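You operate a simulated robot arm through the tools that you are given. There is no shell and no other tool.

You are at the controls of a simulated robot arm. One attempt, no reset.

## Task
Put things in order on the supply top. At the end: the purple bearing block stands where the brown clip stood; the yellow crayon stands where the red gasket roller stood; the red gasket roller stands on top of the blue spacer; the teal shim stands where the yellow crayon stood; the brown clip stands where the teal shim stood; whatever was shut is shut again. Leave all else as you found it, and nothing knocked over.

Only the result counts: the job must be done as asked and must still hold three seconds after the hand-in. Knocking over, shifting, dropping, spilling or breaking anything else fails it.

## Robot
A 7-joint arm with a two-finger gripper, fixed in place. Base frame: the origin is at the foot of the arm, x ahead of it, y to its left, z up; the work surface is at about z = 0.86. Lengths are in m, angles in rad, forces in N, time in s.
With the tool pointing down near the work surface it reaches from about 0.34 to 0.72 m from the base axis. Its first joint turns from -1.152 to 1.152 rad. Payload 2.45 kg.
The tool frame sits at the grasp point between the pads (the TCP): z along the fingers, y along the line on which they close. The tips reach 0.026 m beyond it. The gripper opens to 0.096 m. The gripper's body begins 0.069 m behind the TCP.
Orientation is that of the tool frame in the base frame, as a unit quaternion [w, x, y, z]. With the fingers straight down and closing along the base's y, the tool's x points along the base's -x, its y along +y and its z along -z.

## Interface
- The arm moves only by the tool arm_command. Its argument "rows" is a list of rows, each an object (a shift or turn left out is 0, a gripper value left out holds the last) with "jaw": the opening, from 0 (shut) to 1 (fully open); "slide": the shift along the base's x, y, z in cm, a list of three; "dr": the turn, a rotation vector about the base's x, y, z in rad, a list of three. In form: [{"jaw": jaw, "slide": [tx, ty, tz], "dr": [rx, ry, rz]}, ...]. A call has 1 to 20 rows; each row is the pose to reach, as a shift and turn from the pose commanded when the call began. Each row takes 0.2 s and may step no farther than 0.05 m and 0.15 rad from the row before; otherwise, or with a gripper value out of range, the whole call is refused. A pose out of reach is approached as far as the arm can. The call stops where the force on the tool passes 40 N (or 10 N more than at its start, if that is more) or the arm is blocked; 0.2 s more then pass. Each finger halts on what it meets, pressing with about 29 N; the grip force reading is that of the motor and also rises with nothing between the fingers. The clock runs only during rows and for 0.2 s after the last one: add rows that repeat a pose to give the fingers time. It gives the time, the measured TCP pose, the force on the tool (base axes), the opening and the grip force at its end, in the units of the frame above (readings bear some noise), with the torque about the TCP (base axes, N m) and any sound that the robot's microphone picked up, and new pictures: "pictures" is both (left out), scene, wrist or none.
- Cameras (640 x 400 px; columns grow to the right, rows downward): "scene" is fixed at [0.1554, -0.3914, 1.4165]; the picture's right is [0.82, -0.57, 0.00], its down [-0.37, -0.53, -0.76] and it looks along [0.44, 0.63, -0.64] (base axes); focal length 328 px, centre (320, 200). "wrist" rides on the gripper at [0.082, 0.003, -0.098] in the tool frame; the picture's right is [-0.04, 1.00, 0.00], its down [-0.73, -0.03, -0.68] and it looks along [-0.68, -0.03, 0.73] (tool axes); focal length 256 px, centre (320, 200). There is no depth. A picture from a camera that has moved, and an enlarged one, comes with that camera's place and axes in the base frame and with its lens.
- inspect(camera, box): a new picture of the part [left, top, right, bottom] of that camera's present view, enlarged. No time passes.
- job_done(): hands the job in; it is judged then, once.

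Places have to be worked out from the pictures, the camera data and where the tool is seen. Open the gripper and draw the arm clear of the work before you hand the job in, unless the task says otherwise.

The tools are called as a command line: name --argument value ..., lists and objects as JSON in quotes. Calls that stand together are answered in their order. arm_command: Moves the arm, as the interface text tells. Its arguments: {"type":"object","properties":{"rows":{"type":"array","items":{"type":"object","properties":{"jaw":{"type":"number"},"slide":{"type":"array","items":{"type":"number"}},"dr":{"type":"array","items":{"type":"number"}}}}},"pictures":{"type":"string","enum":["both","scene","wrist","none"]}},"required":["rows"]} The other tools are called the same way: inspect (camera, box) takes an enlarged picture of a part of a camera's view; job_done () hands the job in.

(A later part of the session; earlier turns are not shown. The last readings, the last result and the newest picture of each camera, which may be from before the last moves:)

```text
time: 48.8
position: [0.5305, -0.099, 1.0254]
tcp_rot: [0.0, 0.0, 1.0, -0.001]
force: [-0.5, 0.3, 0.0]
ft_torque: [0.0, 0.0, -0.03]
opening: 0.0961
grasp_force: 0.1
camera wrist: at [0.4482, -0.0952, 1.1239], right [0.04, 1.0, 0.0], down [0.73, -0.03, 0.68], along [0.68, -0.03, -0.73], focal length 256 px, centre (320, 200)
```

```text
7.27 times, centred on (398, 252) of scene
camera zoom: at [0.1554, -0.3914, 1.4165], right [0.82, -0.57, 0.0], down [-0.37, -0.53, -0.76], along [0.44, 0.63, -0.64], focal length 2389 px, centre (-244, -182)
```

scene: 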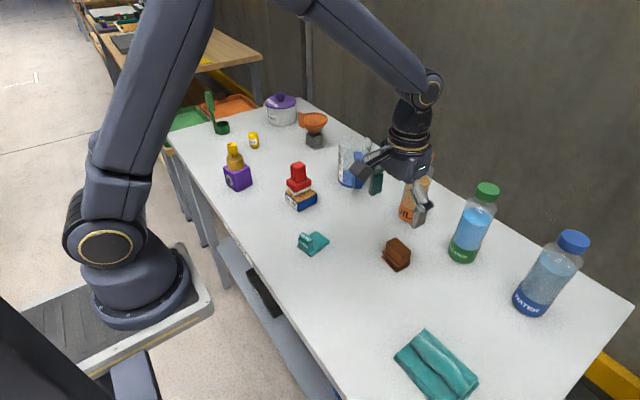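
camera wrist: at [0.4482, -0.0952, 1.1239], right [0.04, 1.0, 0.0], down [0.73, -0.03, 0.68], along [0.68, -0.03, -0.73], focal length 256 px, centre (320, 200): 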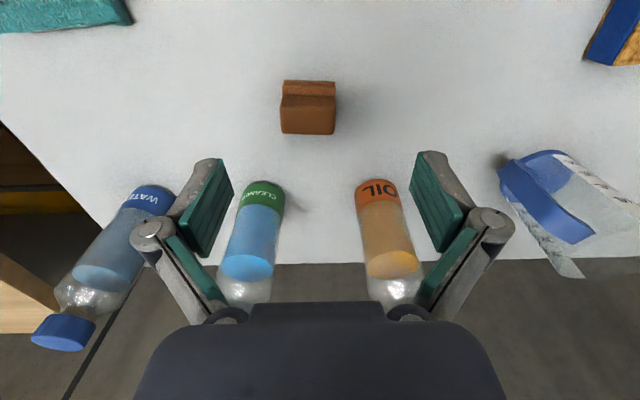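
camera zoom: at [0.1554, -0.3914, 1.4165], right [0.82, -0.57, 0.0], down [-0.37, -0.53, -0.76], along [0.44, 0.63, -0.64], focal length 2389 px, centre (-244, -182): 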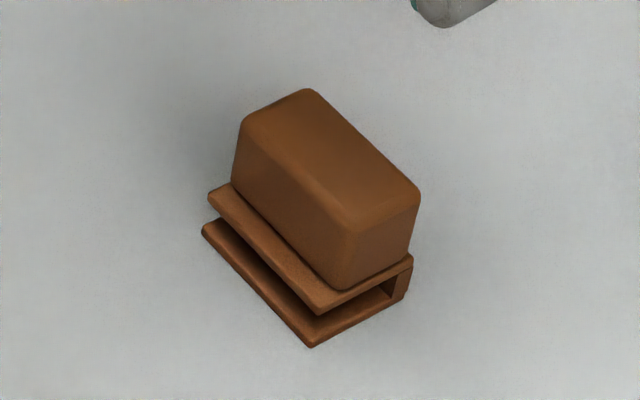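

The clip is a C-shaped base with a block on top, centred near (0.552, -0.111), with a yaw of about -0.07 rad. The block is about 4.9 cm wide. I'll line up above it and descend to z ≈ 0.95 to check.

arm_command --rows '[{"jaw": 1, "slide": [1, -0.6, -2], "dr": [0, 0, -0.035]}, {"slide": [2.2, -1.25, -4.5], "dr": [0, 0, -0.07]}, {"slide": [2.2, -1.25, -7], "dr": [0, 0, -0.07]}, {"slide": [2.2, -1.25, -7.6], "dr": [0, 0, -0.07]}, {"slide": [2.2, -1.25, -7.6], "dr": [0, 0, -0.07]}]' --pictures "both"

inspect --camera "wrist" --box '[220, 50, 420, 230]'

```text
time: 50.0
position: [0.5523, -0.1115, 0.9497]
tcp_rot: [0.0, 0.035, 0.999, -0.002]
force: [-0.8, -0.1, 0.6]
ft_torque: [-0.01, -0.03, -0.02]
opening: 0.0963
grasp_force: 0.1
camera wrist: at [0.4705, -0.1023, 1.0487], right [0.11, 0.99, 0.0], down [0.73, -0.08, 0.68], along [0.67, -0.08, -0.73], focal length 256 px, centre (320, 200)
```

scene: 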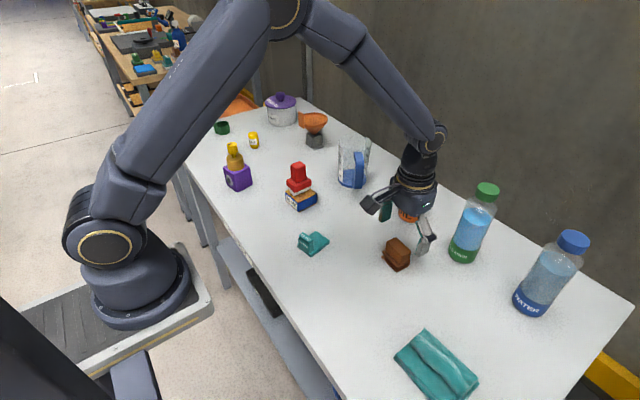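
wrist: 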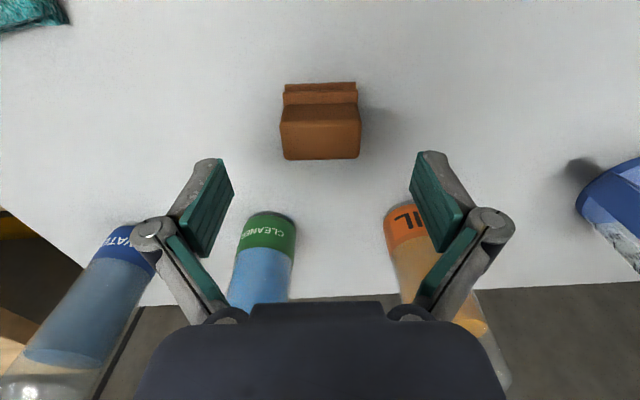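

```text
2.22 times, centred on (320, 140) of wrist
camera zoom: at [0.4705, -0.1023, 1.0487], right [0.11, 0.99, 0.0], down [0.73, -0.08, 0.68], along [0.67, -0.08, -0.73], focal length 569 px, centre (320, 333)
```

zoom: 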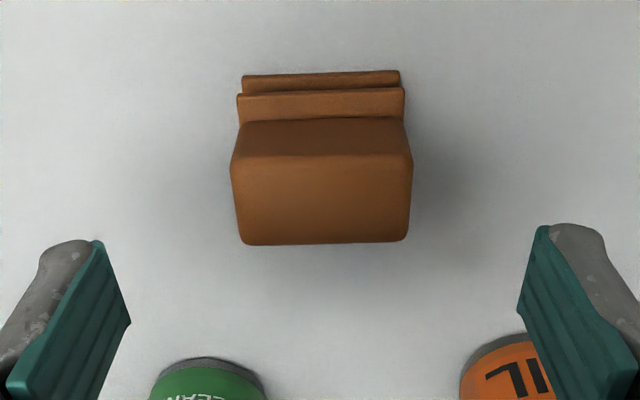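

The clip is centred between the fingers, and I refine its centre to about (0.5505, -0.111). I'll lower to z ≈ 0.907 and close on the block.

arm_command --rows '[{"jaw": 1, "slide": [-0.15, 0, -2]}, {"slide": [-0.15, 0, -3.5]}, {"slide": [-0.15, 0, -4.35]}, {"slide": [-0.15, 0, -4.35]}, {"jaw": 0, "slide": [-0.15, 0, -4.35]}, {"jaw": 0, "slide": [-0.15, 0, -4.35]}, {"jaw": 0, "slide": [-0.15, 0, -4.35]}, {"jaw": 0, "slide": [-0.15, 0, -4.35]}, {"jaw": 0, "slide": [-0.15, 0, -4.35]}]' --pictures "both"

inspect --camera "wrist" --box '[220, 60, 420, 240]'

inspect --camera "scene" --box '[360, 190, 440, 280]'

```text
time: 52.0
position: [0.5517, -0.1112, 0.9068]
tcp_rot: [0.001, 0.035, 0.999, -0.001]
force: [-0.1, 0.4, 2.0]
ft_torque: [-0.05, 0.03, -0.04]
opening: 0.0487
grasp_force: 29.1
camera wrist: at [0.4699, -0.1026, 1.0051], right [0.11, 0.99, 0.0], down [0.73, -0.08, 0.68], along [0.67, -0.08, -0.73], focal length 256 px, centre (320, 200)
```

scene: 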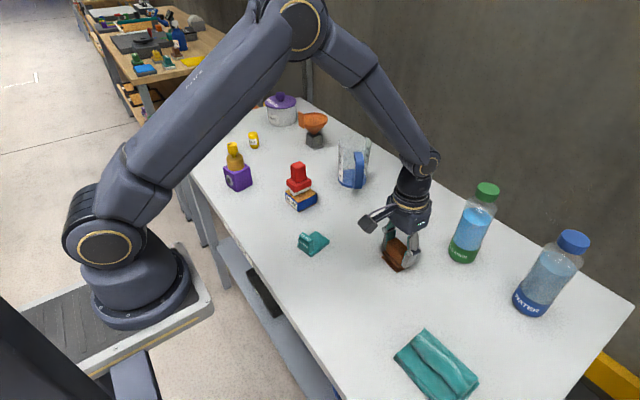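
wrist: 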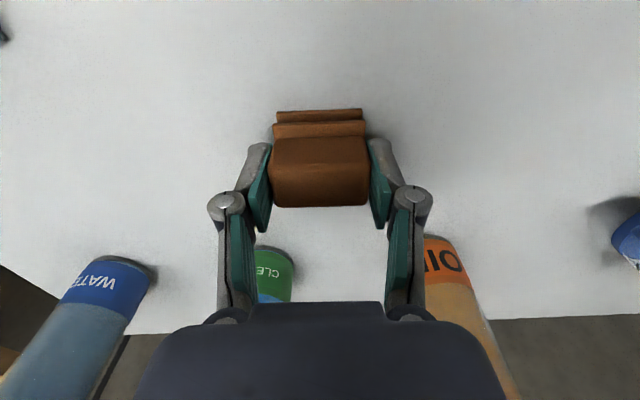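

```text
2.22 times, centred on (320, 150) of wrist
camera zoom: at [0.4699, -0.1026, 1.0051], right [0.11, 0.99, 0.0], down [0.73, -0.08, 0.68], along [0.67, -0.08, -0.73], focal length 569 px, centre (320, 311)
```

zoom: 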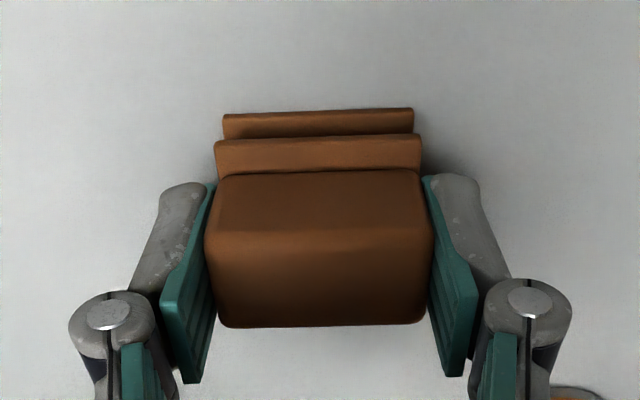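

```text
4.44 times, centred on (400, 235) of scene
camera zoom: at [0.1553, -0.3913, 1.4165], right [0.82, -0.57, 0.0], down [-0.37, -0.53, -0.76], along [0.44, 0.63, -0.64], focal length 1460 px, centre (-36, 44)
```

zoom: 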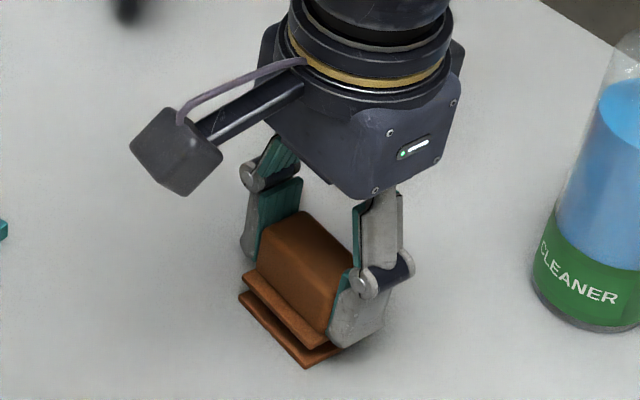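

The clip is held firmly at a 0.0487 m opening, and I note its original centre as (0.550, -0.111). I'll lift and carry it over to the shim's old spot (0.410, -0.191), stopping 1.5 cm above the table.

arm_command --rows '[{"jaw": 0, "slide": [0, 0, 1]}, {"slide": [0, 0, 4]}, {"slide": [-2, -1, 6.5]}, {"slide": [-6, -3.3, 7]}, {"slide": [-10, -5.7, 7]}, {"slide": [-14, -7.95, 7]}, {"slide": [-14, -7.95, 4]}, {"slide": [-14, -7.95, 1.5]}, {"slide": [-14, -7.95, 1.5]}, {"slide": [-14, -7.95, 1.5]}]' --pictures "both"

inspect --camera "wrist" --box '[120, 60, 420, 260]'

inspect --camera "scene" --box '[330, 270, 450, 370]'

```text
time: 54.2
position: [0.4117, -0.189, 0.9235]
tcp_rot: [0.0, 0.035, 0.999, -0.001]
force: [0.6, 0.1, -0.3]
ft_torque: [-0.01, 0.02, -0.01]
opening: 0.049
grasp_force: 29.3
camera wrist: at [0.3309, -0.1812, 1.0221], right [0.11, 0.99, 0.0], down [0.73, -0.08, 0.68], along [0.67, -0.08, -0.73], focal length 256 px, centre (320, 200)
```

scene: 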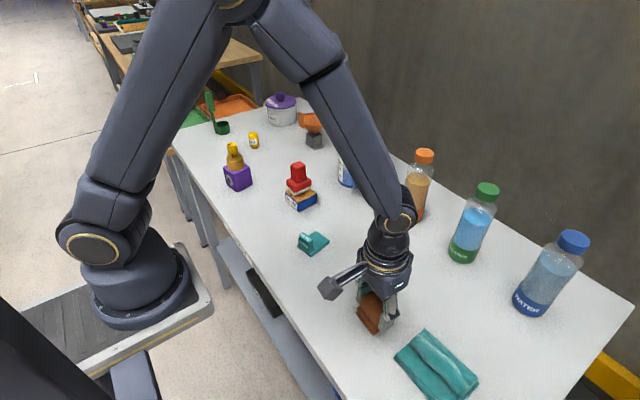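
wrist: 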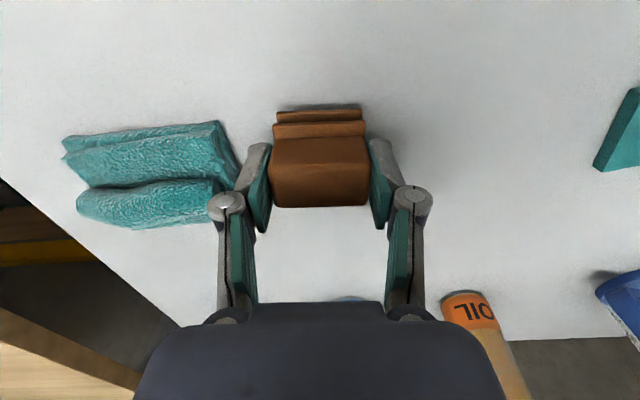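

```text
2.00 times, centred on (270, 160) of wrist
camera zoom: at [0.3309, -0.1812, 1.0221], right [0.11, 0.99, 0.0], down [0.73, -0.08, 0.68], along [0.67, -0.08, -0.73], focal length 512 px, centre (420, 280)
```

zoom: 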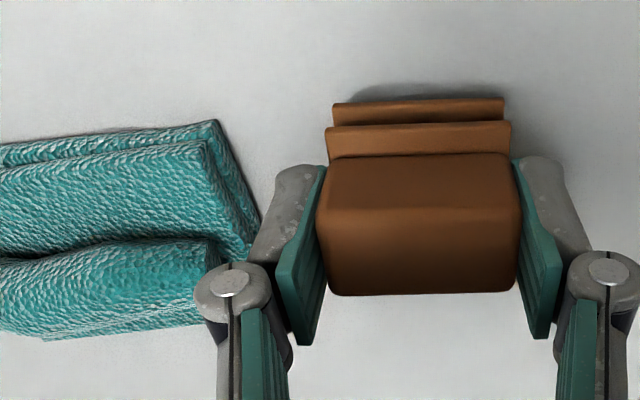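

```text
4.00 times, centred on (390, 320) of scene
camera zoom: at [0.1554, -0.3914, 1.4165], right [0.82, -0.57, 0.0], down [-0.37, -0.53, -0.76], along [0.44, 0.63, -0.64], focal length 1314 px, centre (40, -280)
```

zoom: 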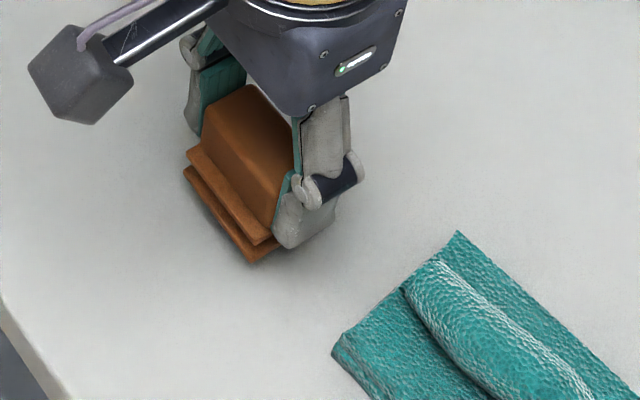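

Clear of the cloth (about 2.5 cm), and the clip is right over the target. I'll trim 1 mm and lower.

arm_command --rows '[{"jaw": 0, "slide": [-0.1, -0.1, -0.7]}, {"slide": [-0.1, -0.1, -1.2]}, {"slide": [-0.1, -0.1, -1.5]}, {"slide": [-0.1, -0.1, -1.5]}]' --pictures "none"

```text
time: 55.2
position: [0.4114, -0.1909, 0.9073]
tcp_rot: [-0.001, 0.035, 0.999, -0.001]
force: [0.4, 0.0, -0.1]
ft_torque: [0.01, -0.01, -0.01]
opening: 0.0488
grasp_force: 29.2
```

Force is still near zero, so I'll lower another 1–2 mm for contact.

arm_command --rows '[{"jaw": 0, "slide": [0, 0, -0.08]}, {"slide": [0, 0, -0.15]}, {"slide": [0, 0, -0.15]}]' --pictures "none"

```text
time: 56.0
position: [0.4103, -0.1922, 0.9054]
tcp_rot: [0.0, 0.035, 0.999, -0.001]
force: [2.1, -0.2, 3.2]
ft_torque: [-0.01, -0.04, 0.03]
opening: 0.0487
grasp_force: 29.0
```

Light contact with the table. I'll open modestly (0.68) to stay off the cloth, then rise.

arm_command --rows '[{"jaw": 0.52, "slide": [0, 0, 0]}, {"jaw": 0.6, "slide": [0, 0, 0]}, {"jaw": 0.68, "slide": [0, 0, 0]}, {"jaw": 0.68, "slide": [0, 0, 0]}, {"jaw": 0.68, "slide": [0, 0, 1]}, {"jaw": 0.68, "slide": [0, 0, 4]}, {"jaw": 0.68, "slide": [0, 0, 8]}, {"jaw": 0.68, "slide": [0, 0, 12]}, {"jaw": 0.68, "slide": [0, 0, 16]}, {"jaw": 0.68, "slide": [0, 0, 16]}]' --pictures "both"

inspect --camera "wrist" --box '[220, 20, 420, 180]'

inspect --camera "scene" --box '[330, 270, 450, 370]'

```text
time: 58.2
position: [0.4091, -0.1915, 1.0685]
tcp_rot: [0.0, 0.035, 0.999, 0.0]
force: [0.6, 0.5, 0.4]
ft_torque: [0.0, -0.02, 0.02]
opening: 0.0656
grasp_force: 0.1
camera wrist: at [0.3266, -0.1815, 1.1664], right [0.11, 0.99, 0.0], down [0.73, -0.08, 0.68], along [0.67, -0.08, -0.73], focal length 256 px, centre (320, 200)
```

scene: 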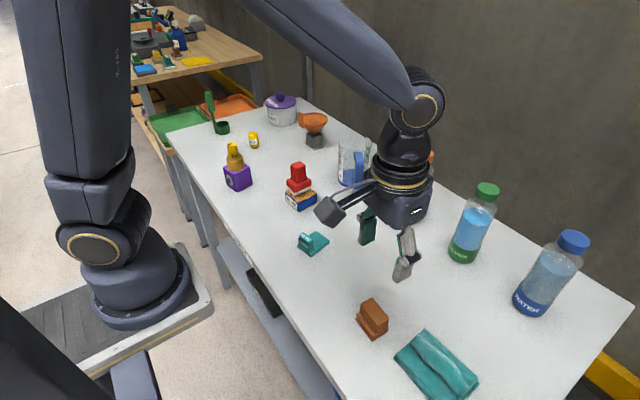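
wrist: 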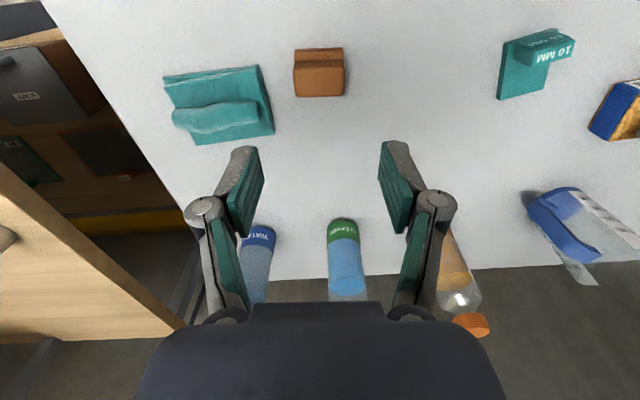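

```text
2.50 times, centred on (320, 100) of wrist
camera zoom: at [0.3266, -0.1815, 1.1664], right [0.11, 0.99, 0.0], down [0.73, -0.08, 0.68], along [0.67, -0.08, -0.73], focal length 640 px, centre (320, 450)
```

zoom: 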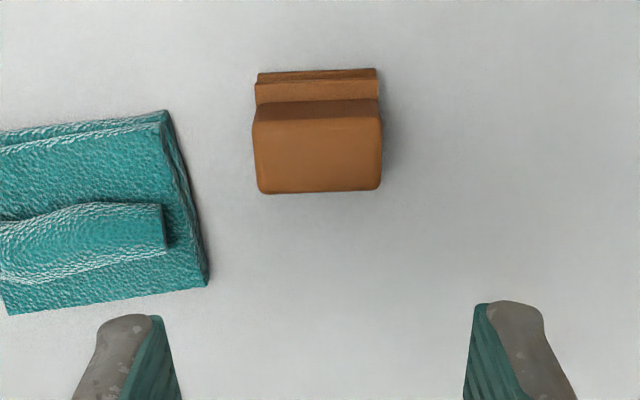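

```text
4.00 times, centred on (390, 320) of scene
camera zoom: at [0.1554, -0.3914, 1.4165], right [0.82, -0.57, 0.0], down [-0.37, -0.53, -0.76], along [0.44, 0.63, -0.64], focal length 1314 px, centre (40, -280)
```

zoom: 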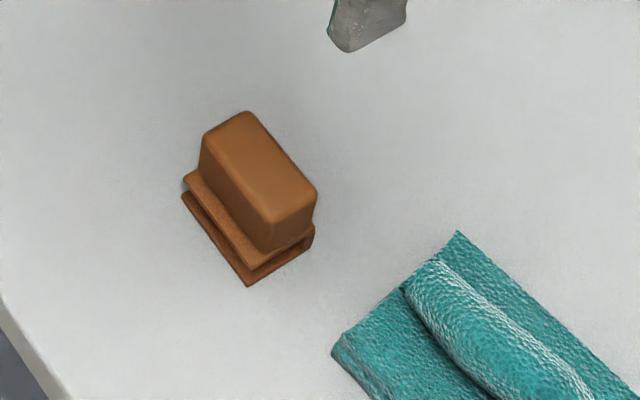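

The clip stands at about (0.409, -0.192). Last is the purple block, so I'll fly high over to it and view it from above its knob.

arm_command --rows '[{"jaw": 1, "slide": [0, 3, 3], "dr": [0, 0, 0.035]}, {"slide": [0, 7.5, 5], "dr": [0, 0, 0.07]}, {"slide": [0, 12, 6.5], "dr": [0, 0, 0.07]}, {"slide": [0, 16.5, 6.5], "dr": [0, 0, 0.07]}, {"slide": [0, 21, 6.5], "dr": [0, 0, 0.07]}, {"slide": [0, 25.5, 6.5], "dr": [0, 0, 0.07]}, {"slide": [0, 30, 6.5], "dr": [0, 0, 0.07]}, {"slide": [-0.2, 34.5, 6.5], "dr": [0, 0, 0.07]}, {"slide": [-0.5, 39, 6.5], "dr": [0, 0, 0.07]}, {"slide": [-0.8, 43.5, 6.5], "dr": [0, 0, 0.07]}, {"slide": [-0.9, 48, 6.5], "dr": [0, 0, 0.07]}, {"slide": [-0.9, 52, 6.5], "dr": [0, 0, 0.07]}, {"slide": [-0.9, 52, 6.5], "dr": [0, 0, 0.07]}, {"slide": [-0.9, 52, 6.5], "dr": [0, 0, 0.07]}]' --pictures "both"

inspect --camera "wrist" --box '[240, 0, 420, 150]'

inspect --camera "scene" --box '[210, 130, 270, 200]'

```text
time: 61.2
position: [0.4028, 0.3299, 1.1296]
tcp_rot: [0.0, 0.0, 1.0, 0.0]
force: [-0.2, 0.2, -0.1]
ft_torque: [-0.02, -0.04, 0.02]
opening: 0.096
grasp_force: 0.1
camera wrist: at [0.3204, 0.3323, 1.2283], right [0.04, 1.0, 0.0], down [0.73, -0.03, 0.68], along [0.68, -0.03, -0.73], focal length 256 px, centre (320, 200)
```

scene: 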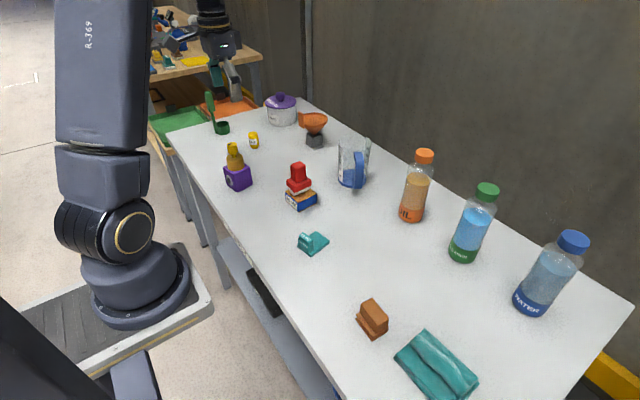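
wrist: 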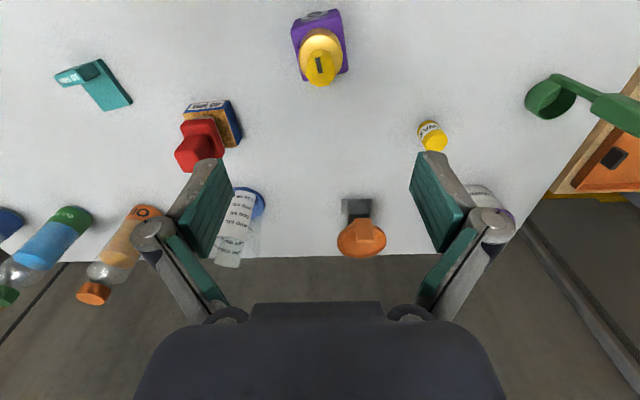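

```text
2.67 times, centred on (330, 75) of wrist
camera zoom: at [0.3204, 0.3323, 1.2283], right [0.04, 1.0, 0.0], down [0.73, -0.03, 0.68], along [0.68, -0.03, -0.73], focal length 683 px, centre (293, 533)
```

zoom: 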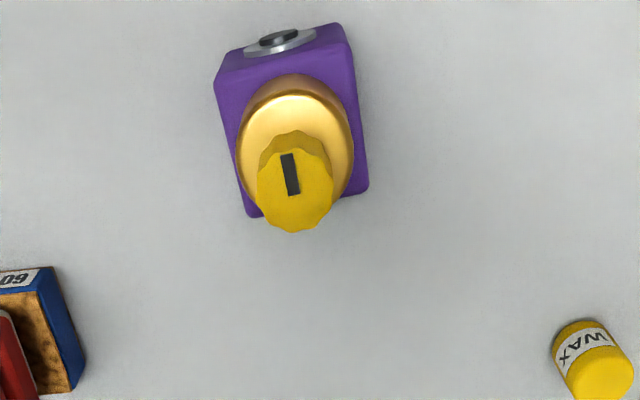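

```text
5.71 times, centred on (240, 165) of scene
camera zoom: at [0.1554, -0.3913, 1.4165], right [0.82, -0.57, 0.0], down [-0.37, -0.53, -0.76], along [0.44, 0.63, -0.64], focal length 1877 px, centre (777, 400)
```

zoom: 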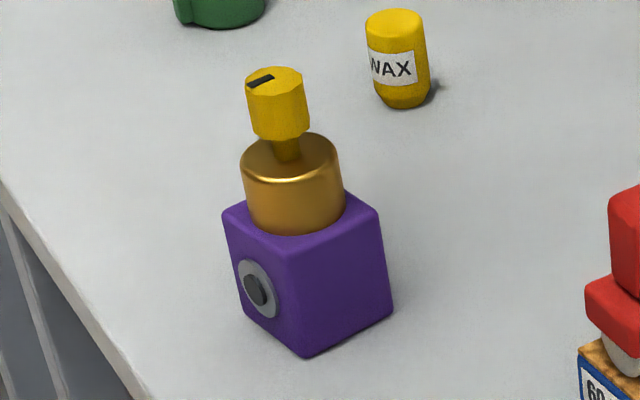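

The purple block is a cube about 5.2 cm wide, centred near (0.3915, 0.330), with a yaw of about 0.165 rad and its knob top near z = 0.976. There is a button on its near face, so I'll grip the left and right faces. I'll align above it first.

arm_command --rows '[{"jaw": 1, "slide": [-0.5, 0.05, -3], "dr": [0, 0, 0.08]}, {"slide": [-1.1, 0.1, -6], "dr": [0, 0, 0.165]}, {"slide": [-1.1, 0.1, -9], "dr": [0, 0, 0.165]}, {"slide": [-1.1, 0.1, -10], "dr": [0, 0, 0.165]}, {"slide": [-1.1, 0.1, -10], "dr": [0, 0, 0.165]}]' --pictures "both"

inspect --camera "wrist" --box '[220, 0, 420, 180]'

inspect --camera "scene" --box '[200, 90, 290, 200]'

```text
time: 62.4
position: [0.391, 0.3308, 1.0321]
tcp_rot: [-0.001, -0.083, 0.997, -0.001]
force: [-0.7, -0.8, 0.0]
ft_torque: [0.0, 0.0, -0.03]
opening: 0.0962
grasp_force: 0.2
camera wrist: at [0.3098, 0.32, 1.1296], right [-0.12, 0.99, 0.0], down [0.73, 0.09, 0.68], along [0.67, 0.08, -0.73], focal length 256 px, centre (320, 200)
```

scene: 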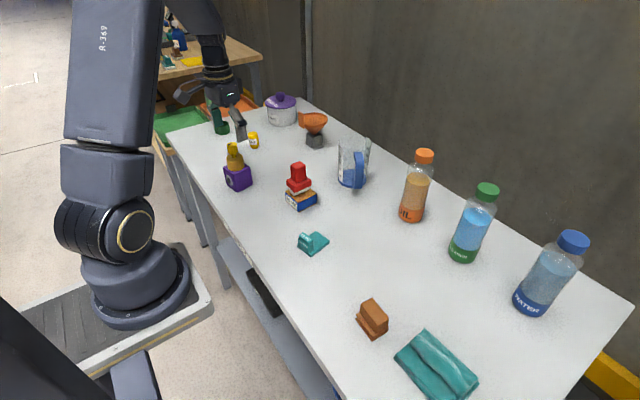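
wrist: 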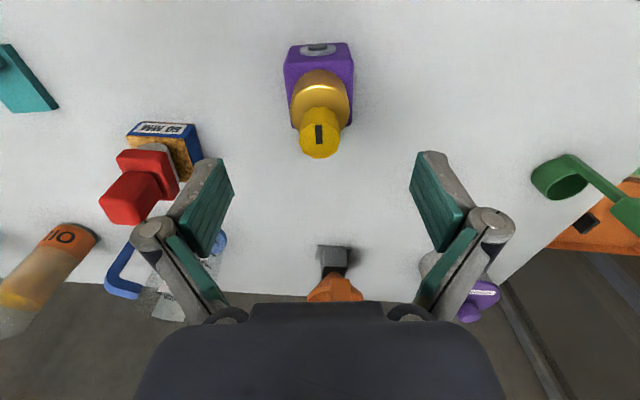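

```text
2.22 times, centred on (320, 90) of wrist
camera zoom: at [0.3098, 0.32, 1.1296], right [-0.12, 0.99, 0.0], down [0.73, 0.09, 0.68], along [0.67, 0.08, -0.73], focal length 569 px, centre (320, 444)
```

zoom: 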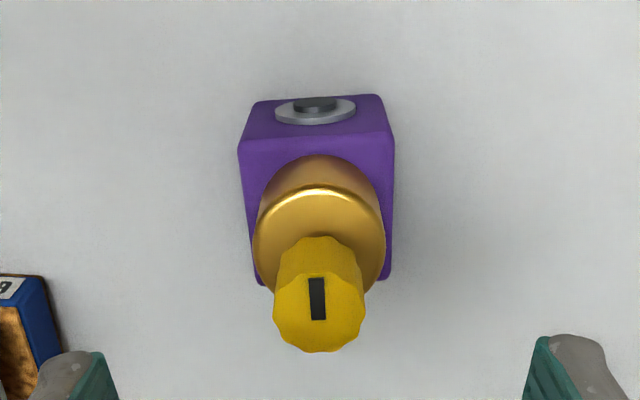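

```text
3.64 times, centred on (245, 145) of scene
camera zoom: at [0.1554, -0.3914, 1.4165], right [0.82, -0.57, 0.0], down [-0.37, -0.53, -0.76], along [0.44, 0.63, -0.64], focal length 1194 px, centre (593, 400)
```

zoom: 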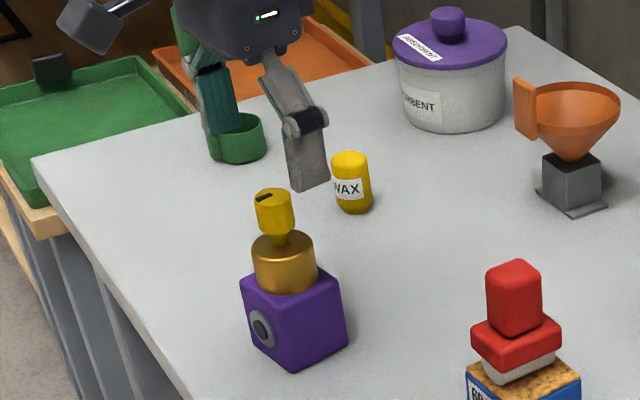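

Aligned: cube centre at about (0.391, 0.330), cube top near 0.918, knob top up to about 0.986. The gripper body starts 6.9 cm above the TCP, so I'll grip at z ≈ 0.924 to clear the knob, stopping first at 0.94 to check.

arm_command --rows '[{"jaw": 1, "slide": [-0.03, -0.05, -3]}, {"slide": [-0.03, -0.05, -6]}, {"slide": [-0.03, -0.05, -8.2]}, {"slide": [-0.03, -0.05, -9.2]}, {"slide": [-0.03, -0.05, -9.2]}]' --pictures "both"

inspect --camera "wrist" --box '[200, 50, 440, 320]'

inspect --camera "scene" --box '[200, 110, 280, 200]'

```text
time: 63.6
position: [0.3916, 0.3272, 0.9391]
tcp_rot: [0.0, -0.083, 0.997, -0.001]
force: [0.0, 0.4, 0.0]
ft_torque: [0.03, 0.02, -0.03]
opening: 0.0959
grasp_force: 0.0
camera wrist: at [0.3102, 0.3167, 1.0378], right [-0.12, 0.99, 0.0], down [0.73, 0.09, 0.68], along [0.67, 0.08, -0.73], focal length 256 px, centre (320, 200)
```

scene: 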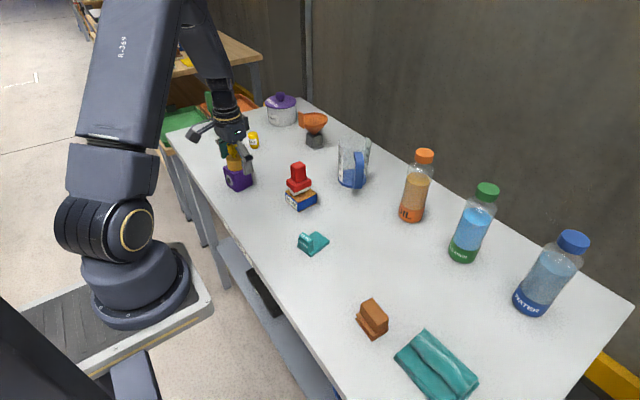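
wrist: 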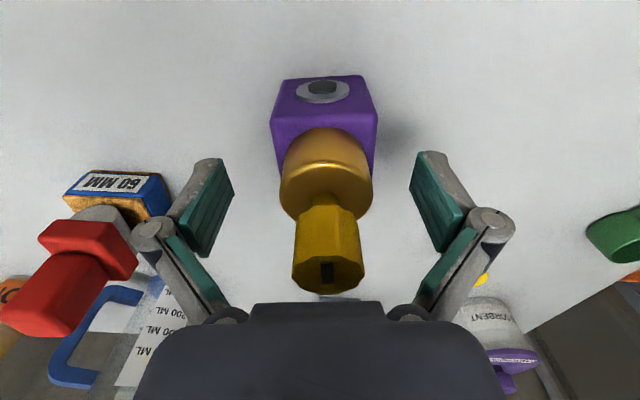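

```text
1.48 times, centred on (320, 185) of wrist
camera zoom: at [0.3102, 0.3167, 1.0378], right [-0.12, 0.99, 0.0], down [0.73, 0.09, 0.68], along [0.67, 0.08, -0.73], focal length 379 px, centre (320, 222)
```

zoom: 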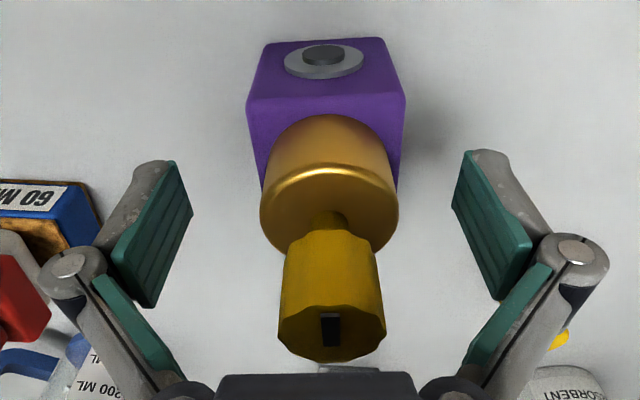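

```text
4.44 times, centred on (240, 155) of scene
camera zoom: at [0.1554, -0.3914, 1.4165], right [0.82, -0.57, 0.0], down [-0.37, -0.53, -0.76], along [0.44, 0.63, -0.64], focal length 1460 px, centre (676, 400)
```

zoom: 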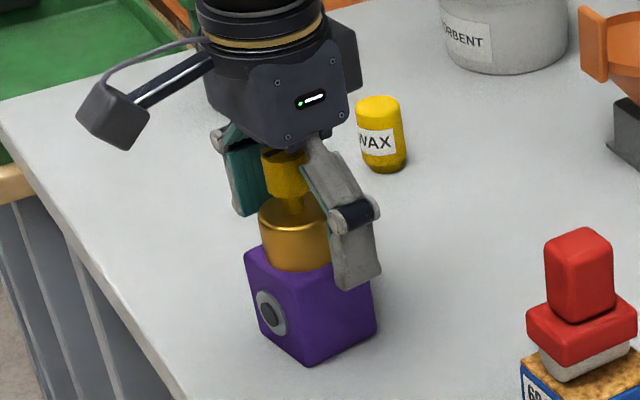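

From this closer view the knob top is nearer z = 0.990, so I'll stop at TCP z ≈ 0.927, which leaves about 6 mm over the knob and about 1.8 cm of pad on the cube. I'll also trim +2 mm in y.

arm_command --rows '[{"jaw": 1, "slide": [-0.1, 0.22, 0]}, {"slide": [-0.1, 0.22, -0.5]}, {"slide": [-0.1, 0.22, -1.0]}, {"slide": [-0.1, 0.22, -1.25]}, {"slide": [-0.1, 0.22, -1.25]}]' --pictures "both"

inspect --camera "wrist" --box '[200, 50, 440, 320]'

inspect --camera "scene" --box '[210, 115, 270, 195]'

```text
time: 64.8
position: [0.3891, 0.3302, 0.9265]
tcp_rot: [0.0, -0.082, 0.997, -0.001]
force: [-0.7, -0.8, 0.4]
ft_torque: [0.07, -0.03, -0.01]
opening: 0.096
grasp_force: 0.0
camera wrist: at [0.3068, 0.3204, 1.025], right [-0.12, 0.99, 0.0], down [0.73, 0.09, 0.68], along [0.67, 0.08, -0.73], focal length 256 px, centre (320, 200)
```

scene: 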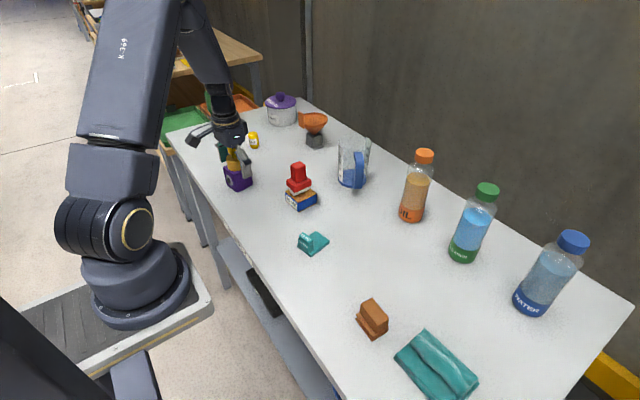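
wrist: 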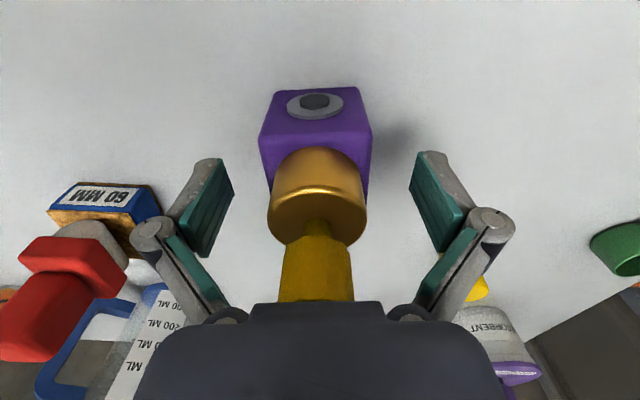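

```text
1.48 times, centred on (320, 185) of wrist
camera zoom: at [0.3068, 0.3204, 1.025], right [-0.12, 0.99, 0.0], down [0.73, 0.09, 0.68], along [0.67, 0.08, -0.73], focal length 379 px, centre (320, 222)
```

zoom: 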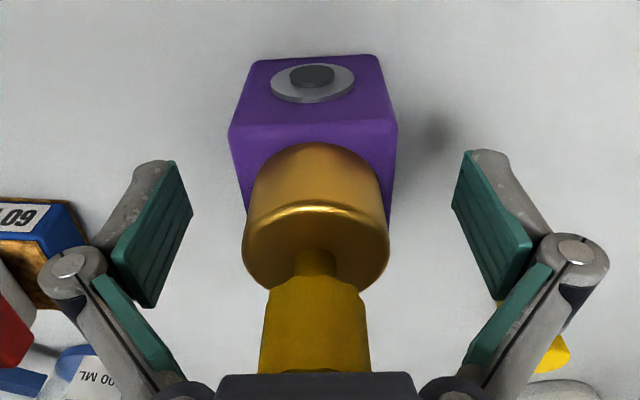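

```text
5.00 times, centred on (240, 155) of scene
camera zoom: at [0.1554, -0.3914, 1.4165], right [0.82, -0.57, 0.0], down [-0.37, -0.53, -0.76], along [0.44, 0.63, -0.64], focal length 1642 px, centre (720, 425)
```

zoom: 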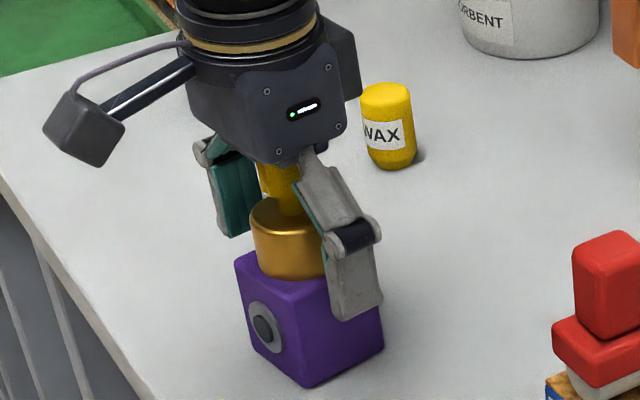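

No contact on the knob (force near zero). The cube is slightly left of the finger midline, so I'll trim 1.5 mm and close.

arm_command --rows '[{"jaw": 1, "slide": [0.15, -0.15, 0]}, {"jaw": 1, "slide": [0.15, -0.15, 0]}, {"jaw": 0, "slide": [0.15, -0.15, 0]}, {"jaw": 0, "slide": [0.15, -0.15, 0]}, {"jaw": 0, "slide": [0.15, -0.15, 0]}, {"jaw": 0, "slide": [0.15, -0.15, 0]}, {"jaw": 0, "slide": [0.15, -0.15, 0]}]' --pictures "both"

inspect --camera "wrist" --box '[200, 50, 440, 320]'

inspect --camera "scene" --box '[210, 115, 270, 195]'

```text
time: 66.4
position: [0.3898, 0.3296, 0.926]
tcp_rot: [0.0, -0.083, 0.997, -0.002]
force: [0.0, 0.6, 3.9]
ft_torque: [0.05, 0.08, -0.03]
opening: 0.0536
grasp_force: 29.1
camera wrist: at [0.3084, 0.3191, 1.0248], right [-0.12, 0.99, 0.0], down [0.73, 0.09, 0.68], along [0.67, 0.08, -0.73], focal length 256 px, centre (320, 200)
```

scene: 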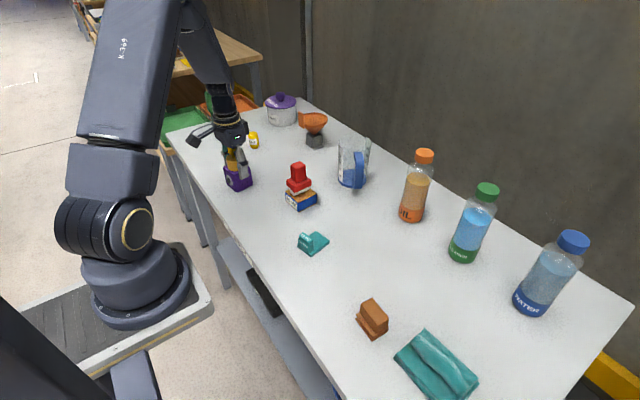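
wrist: 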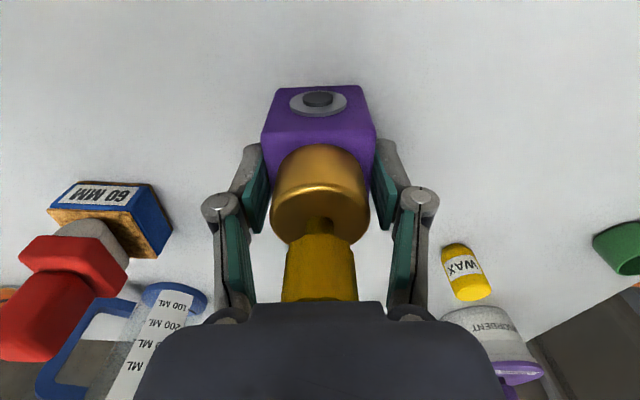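

```text
1.48 times, centred on (320, 185) of wrist
camera zoom: at [0.3084, 0.3191, 1.0248], right [-0.12, 0.99, 0.0], down [0.73, 0.09, 0.68], along [0.67, 0.08, -0.73], focal length 379 px, centre (320, 222)
```

zoom: 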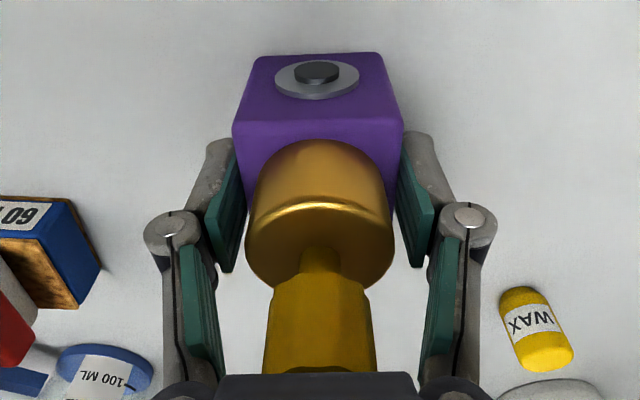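

```text
5.00 times, centred on (240, 155) of scene
camera zoom: at [0.1553, -0.3914, 1.4165], right [0.82, -0.57, 0.0], down [-0.37, -0.53, -0.76], along [0.44, 0.63, -0.64], focal length 1642 px, centre (720, 425)
```

zoom: 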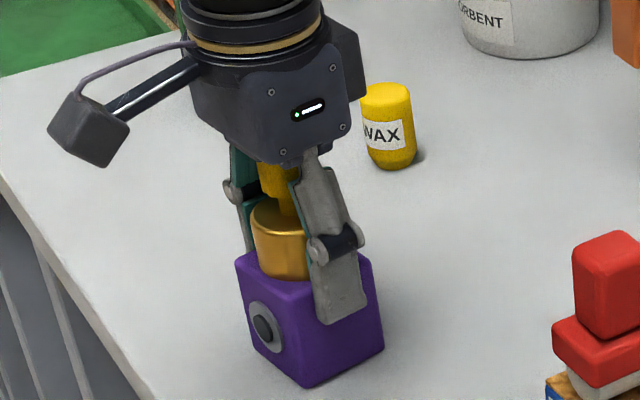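

Cube gripped at a 0.0536 m opening. I'll lift just 1.5 cm first and check that it hangs level without slipping.

arm_command --rows '[{"jaw": 0, "slide": [0, 0, 0.5]}, {"slide": [0, 0, 1]}, {"slide": [0, 0, 1.5]}, {"slide": [0, 0, 1.5]}]' --pictures "both"

inspect --camera "scene" --box '[210, 115, 270, 195]'

inspect --camera "wrist" --box '[200, 50, 440, 320]'

```text
time: 67.4
position: [0.39, 0.3287, 0.9418]
tcp_rot: [0.0, -0.082, 0.997, -0.001]
force: [-1.2, -0.1, -2.4]
ft_torque: [0.0, -0.02, -0.01]
opening: 0.0536
grasp_force: 28.3
camera wrist: at [0.3099, 0.3182, 1.0401], right [-0.12, 0.99, 0.0], down [0.73, 0.09, 0.68], along [0.67, 0.08, -0.73], focal length 256 px, centre (320, 200)
```

scene: 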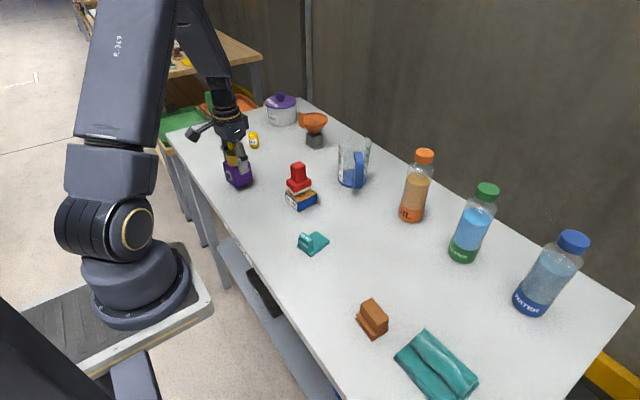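
wrist: 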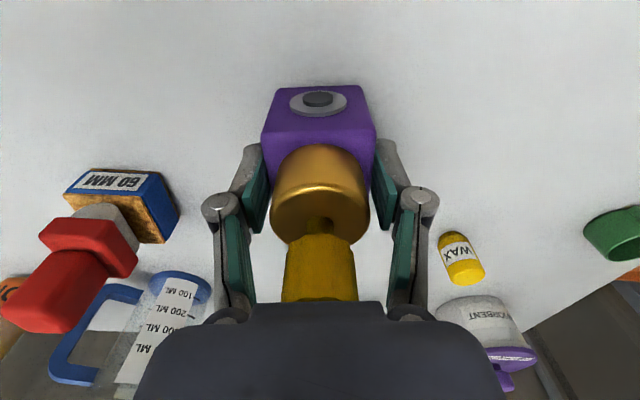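

```text
5.00 times, centred on (240, 155) of scene
camera zoom: at [0.1554, -0.3913, 1.4165], right [0.82, -0.57, 0.0], down [-0.37, -0.53, -0.76], along [0.44, 0.63, -0.64], focal length 1642 px, centre (720, 425)
```

zoom: 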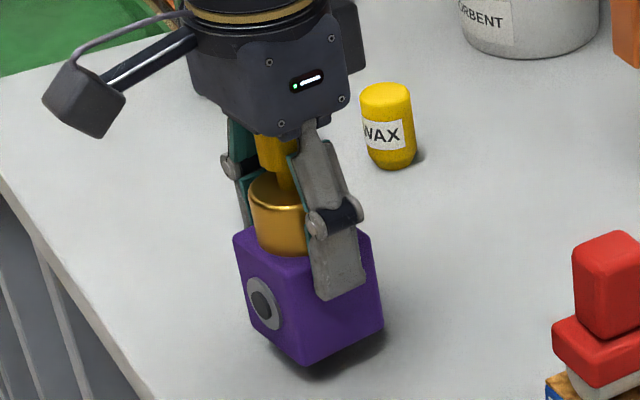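

```text
1.48 times, centred on (320, 185) of wrist
camera zoom: at [0.3099, 0.3182, 1.0401], right [-0.12, 0.99, 0.0], down [0.73, 0.09, 0.68], along [0.67, 0.08, -0.73], focal length 379 px, centre (320, 222)
```

zoom: 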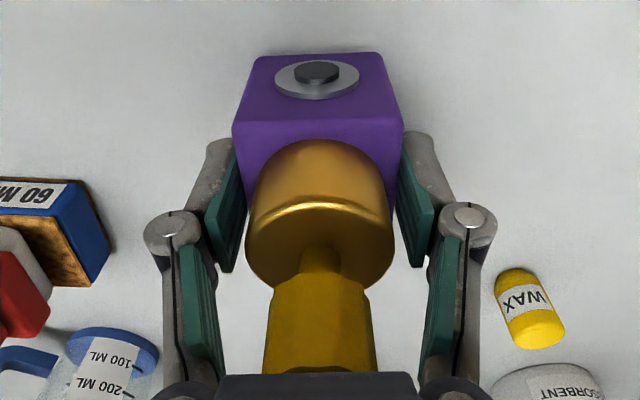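

The block hangs level and weighs only about 2.5 N. I'll raise it well above the roller, carry it to above the clip's old spot (0.550, -0.111), and stop at z ≈ 1.0.

arm_command --rows '[{"jaw": 0, "slide": [0, 0, 4]}, {"slide": [0, 0, 8.5]}, {"slide": [0, 0, 13]}, {"slide": [0.5, -2.5, 15.8]}, {"slide": [2.1, -7, 15.8]}, {"slide": [3.7, -11.4, 15.8]}, {"slide": [5.3, -15.8, 15.8]}, {"slide": [6.9, -20.2, 15.8]}, {"slide": [8.5, -24.6, 15.8]}, {"slide": [10.1, -29, 15.8]}, {"slide": [11.7, -33.4, 15.8]}, {"slide": [13.3, -37.8, 15.8]}, {"slide": [14.9, -42, 15.8]}, {"slide": [15.9, -44, 14]}, {"slide": [15.9, -44, 10]}, {"slide": [15.9, -44, 6]}, {"slide": [15.9, -44, 6]}, {"slide": [15.9, -44, 6]}]' --pictures "both"

inspect --camera "scene" --box '[340, 150, 500, 280]'

```text
time: 71.2
position: [0.5471, -0.1098, 1.0029]
tcp_rot: [0.0, -0.083, 0.997, -0.001]
force: [0.6, 0.5, -2.0]
ft_torque: [-0.03, -0.03, 0.01]
opening: 0.0535
grasp_force: 28.5
camera wrist: at [0.4658, -0.1208, 1.0998], right [-0.12, 0.99, 0.0], down [0.73, 0.09, 0.68], along [0.67, 0.08, -0.73], focal length 256 px, centre (320, 200)
```

scene: 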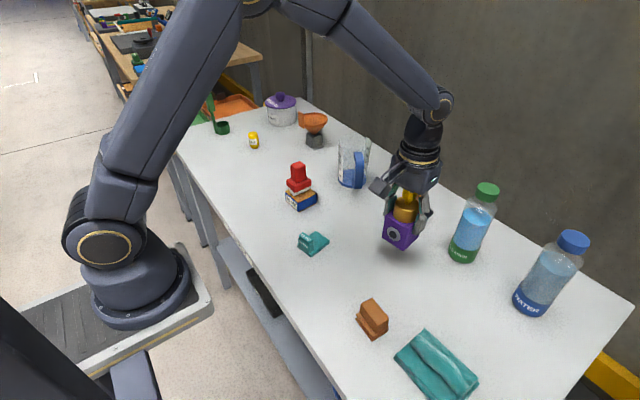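
wrist: 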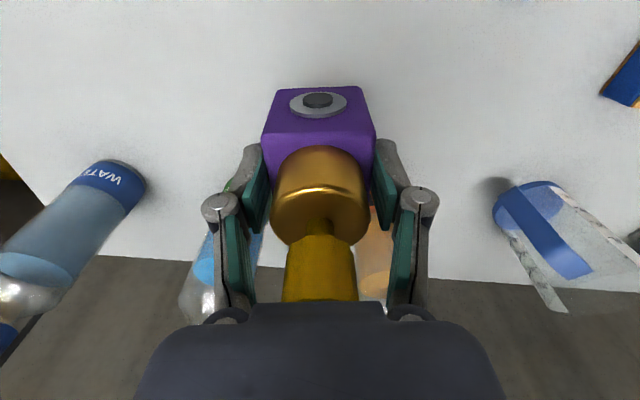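

```text
3.08 times, centred on (420, 215) of scene
camera zoom: at [0.1554, -0.3914, 1.4165], right [0.82, -0.57, 0.0], down [-0.37, -0.53, -0.76], along [0.44, 0.63, -0.64], focal length 1011 px, centre (12, 154)
```

zoom: 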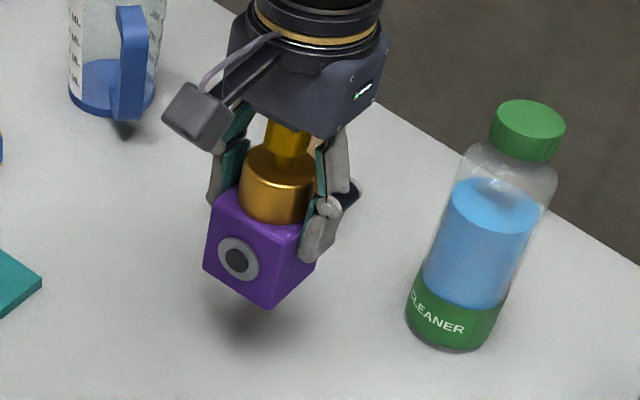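

I'm nearly over the target at (0.547, -0.110). I'll trim 2 mm and lower to about 1 cm above the table.

arm_command --rows '[{"jaw": 0, "slide": [0.2, -0.08, -2]}, {"slide": [0.2, -0.08, -4]}, {"slide": [0.2, -0.08, -5.8]}, {"slide": [0.2, -0.08, -6.6]}, {"slide": [0.2, -0.08, -6.6]}, {"slide": [0.2, -0.08, -6.6]}]' --pictures "scene"

inspect --camera "scene" --box '[360, 170, 450, 280]'

```text
time: 72.6
position: [0.55, -0.1113, 0.9333]
tcp_rot: [0.0, -0.083, 0.997, -0.001]
force: [0.4, -0.4, -1.2]
ft_torque: [0.01, -0.01, 0.03]
opening: 0.0534
grasp_force: 29.1
```

scene: 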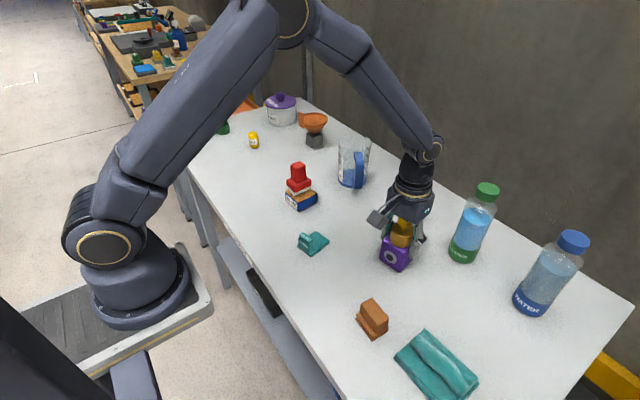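

```text
3.64 times, centred on (405, 225) of scene
camera zoom: at [0.1554, -0.3914, 1.4165], right [0.82, -0.57, 0.0], down [-0.37, -0.53, -0.76], along [0.44, 0.63, -0.64], focal length 1194 px, centre (11, 109)
```

zoom: 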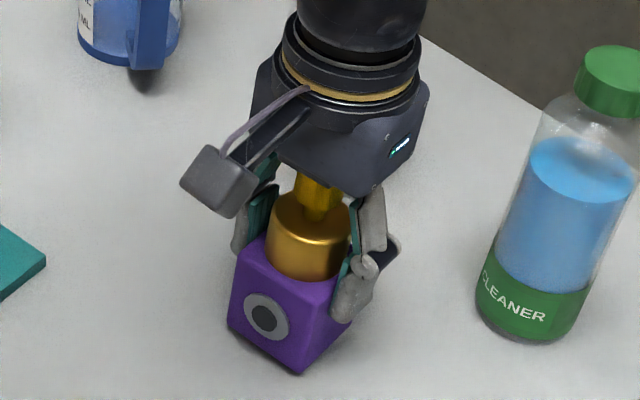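

About 7 mm to go. I'll lower 5 mm, then creep.

arm_command --rows '[{"jaw": 0, "slide": [0, 0, -0.3]}, {"slide": [0, 0, -0.55]}, {"slide": [0, 0, -0.55]}]' --pictures "none"

```text
time: 73.4
position: [0.552, -0.1109, 0.9279]
tcp_rot: [0.0, -0.082, 0.997, -0.001]
force: [0.6, 0.6, -1.5]
ft_torque: [0.01, -0.04, -0.01]
opening: 0.0535
grasp_force: 29.0
```

Still hanging free, so I'll creep down in 1 mm steps.

arm_command --rows '[{"jaw": 0, "slide": [-0.05, 0, -0.1]}, {"slide": [-0.1, 0, -0.15]}, {"slide": [-0.1, 0, -0.15]}]' --pictures "none"

```text
time: 74.2
position: [0.5497, -0.1101, 0.9278]
tcp_rot: [0.0, -0.083, 0.997, 0.0]
force: [-0.1, -0.2, -1.3]
ft_torque: [-0.03, 0.01, 0.0]
opening: 0.0535
grasp_force: 29.2
```

No contact yet, so another 1–2 mm down.

arm_command --rows '[{"jaw": 0, "slide": [0, 0, -0.1]}, {"slide": [0, 0, -0.18]}, {"slide": [0, 0, -0.18]}]' --pictures "none"

```text
time: 75.0
position: [0.5497, -0.1115, 0.9261]
tcp_rot: [0.0, -0.082, 0.997, -0.001]
force: [0.2, 0.5, 5.2]
ft_torque: [0.17, 0.11, 0.0]
opening: 0.0535
grasp_force: 29.1
```

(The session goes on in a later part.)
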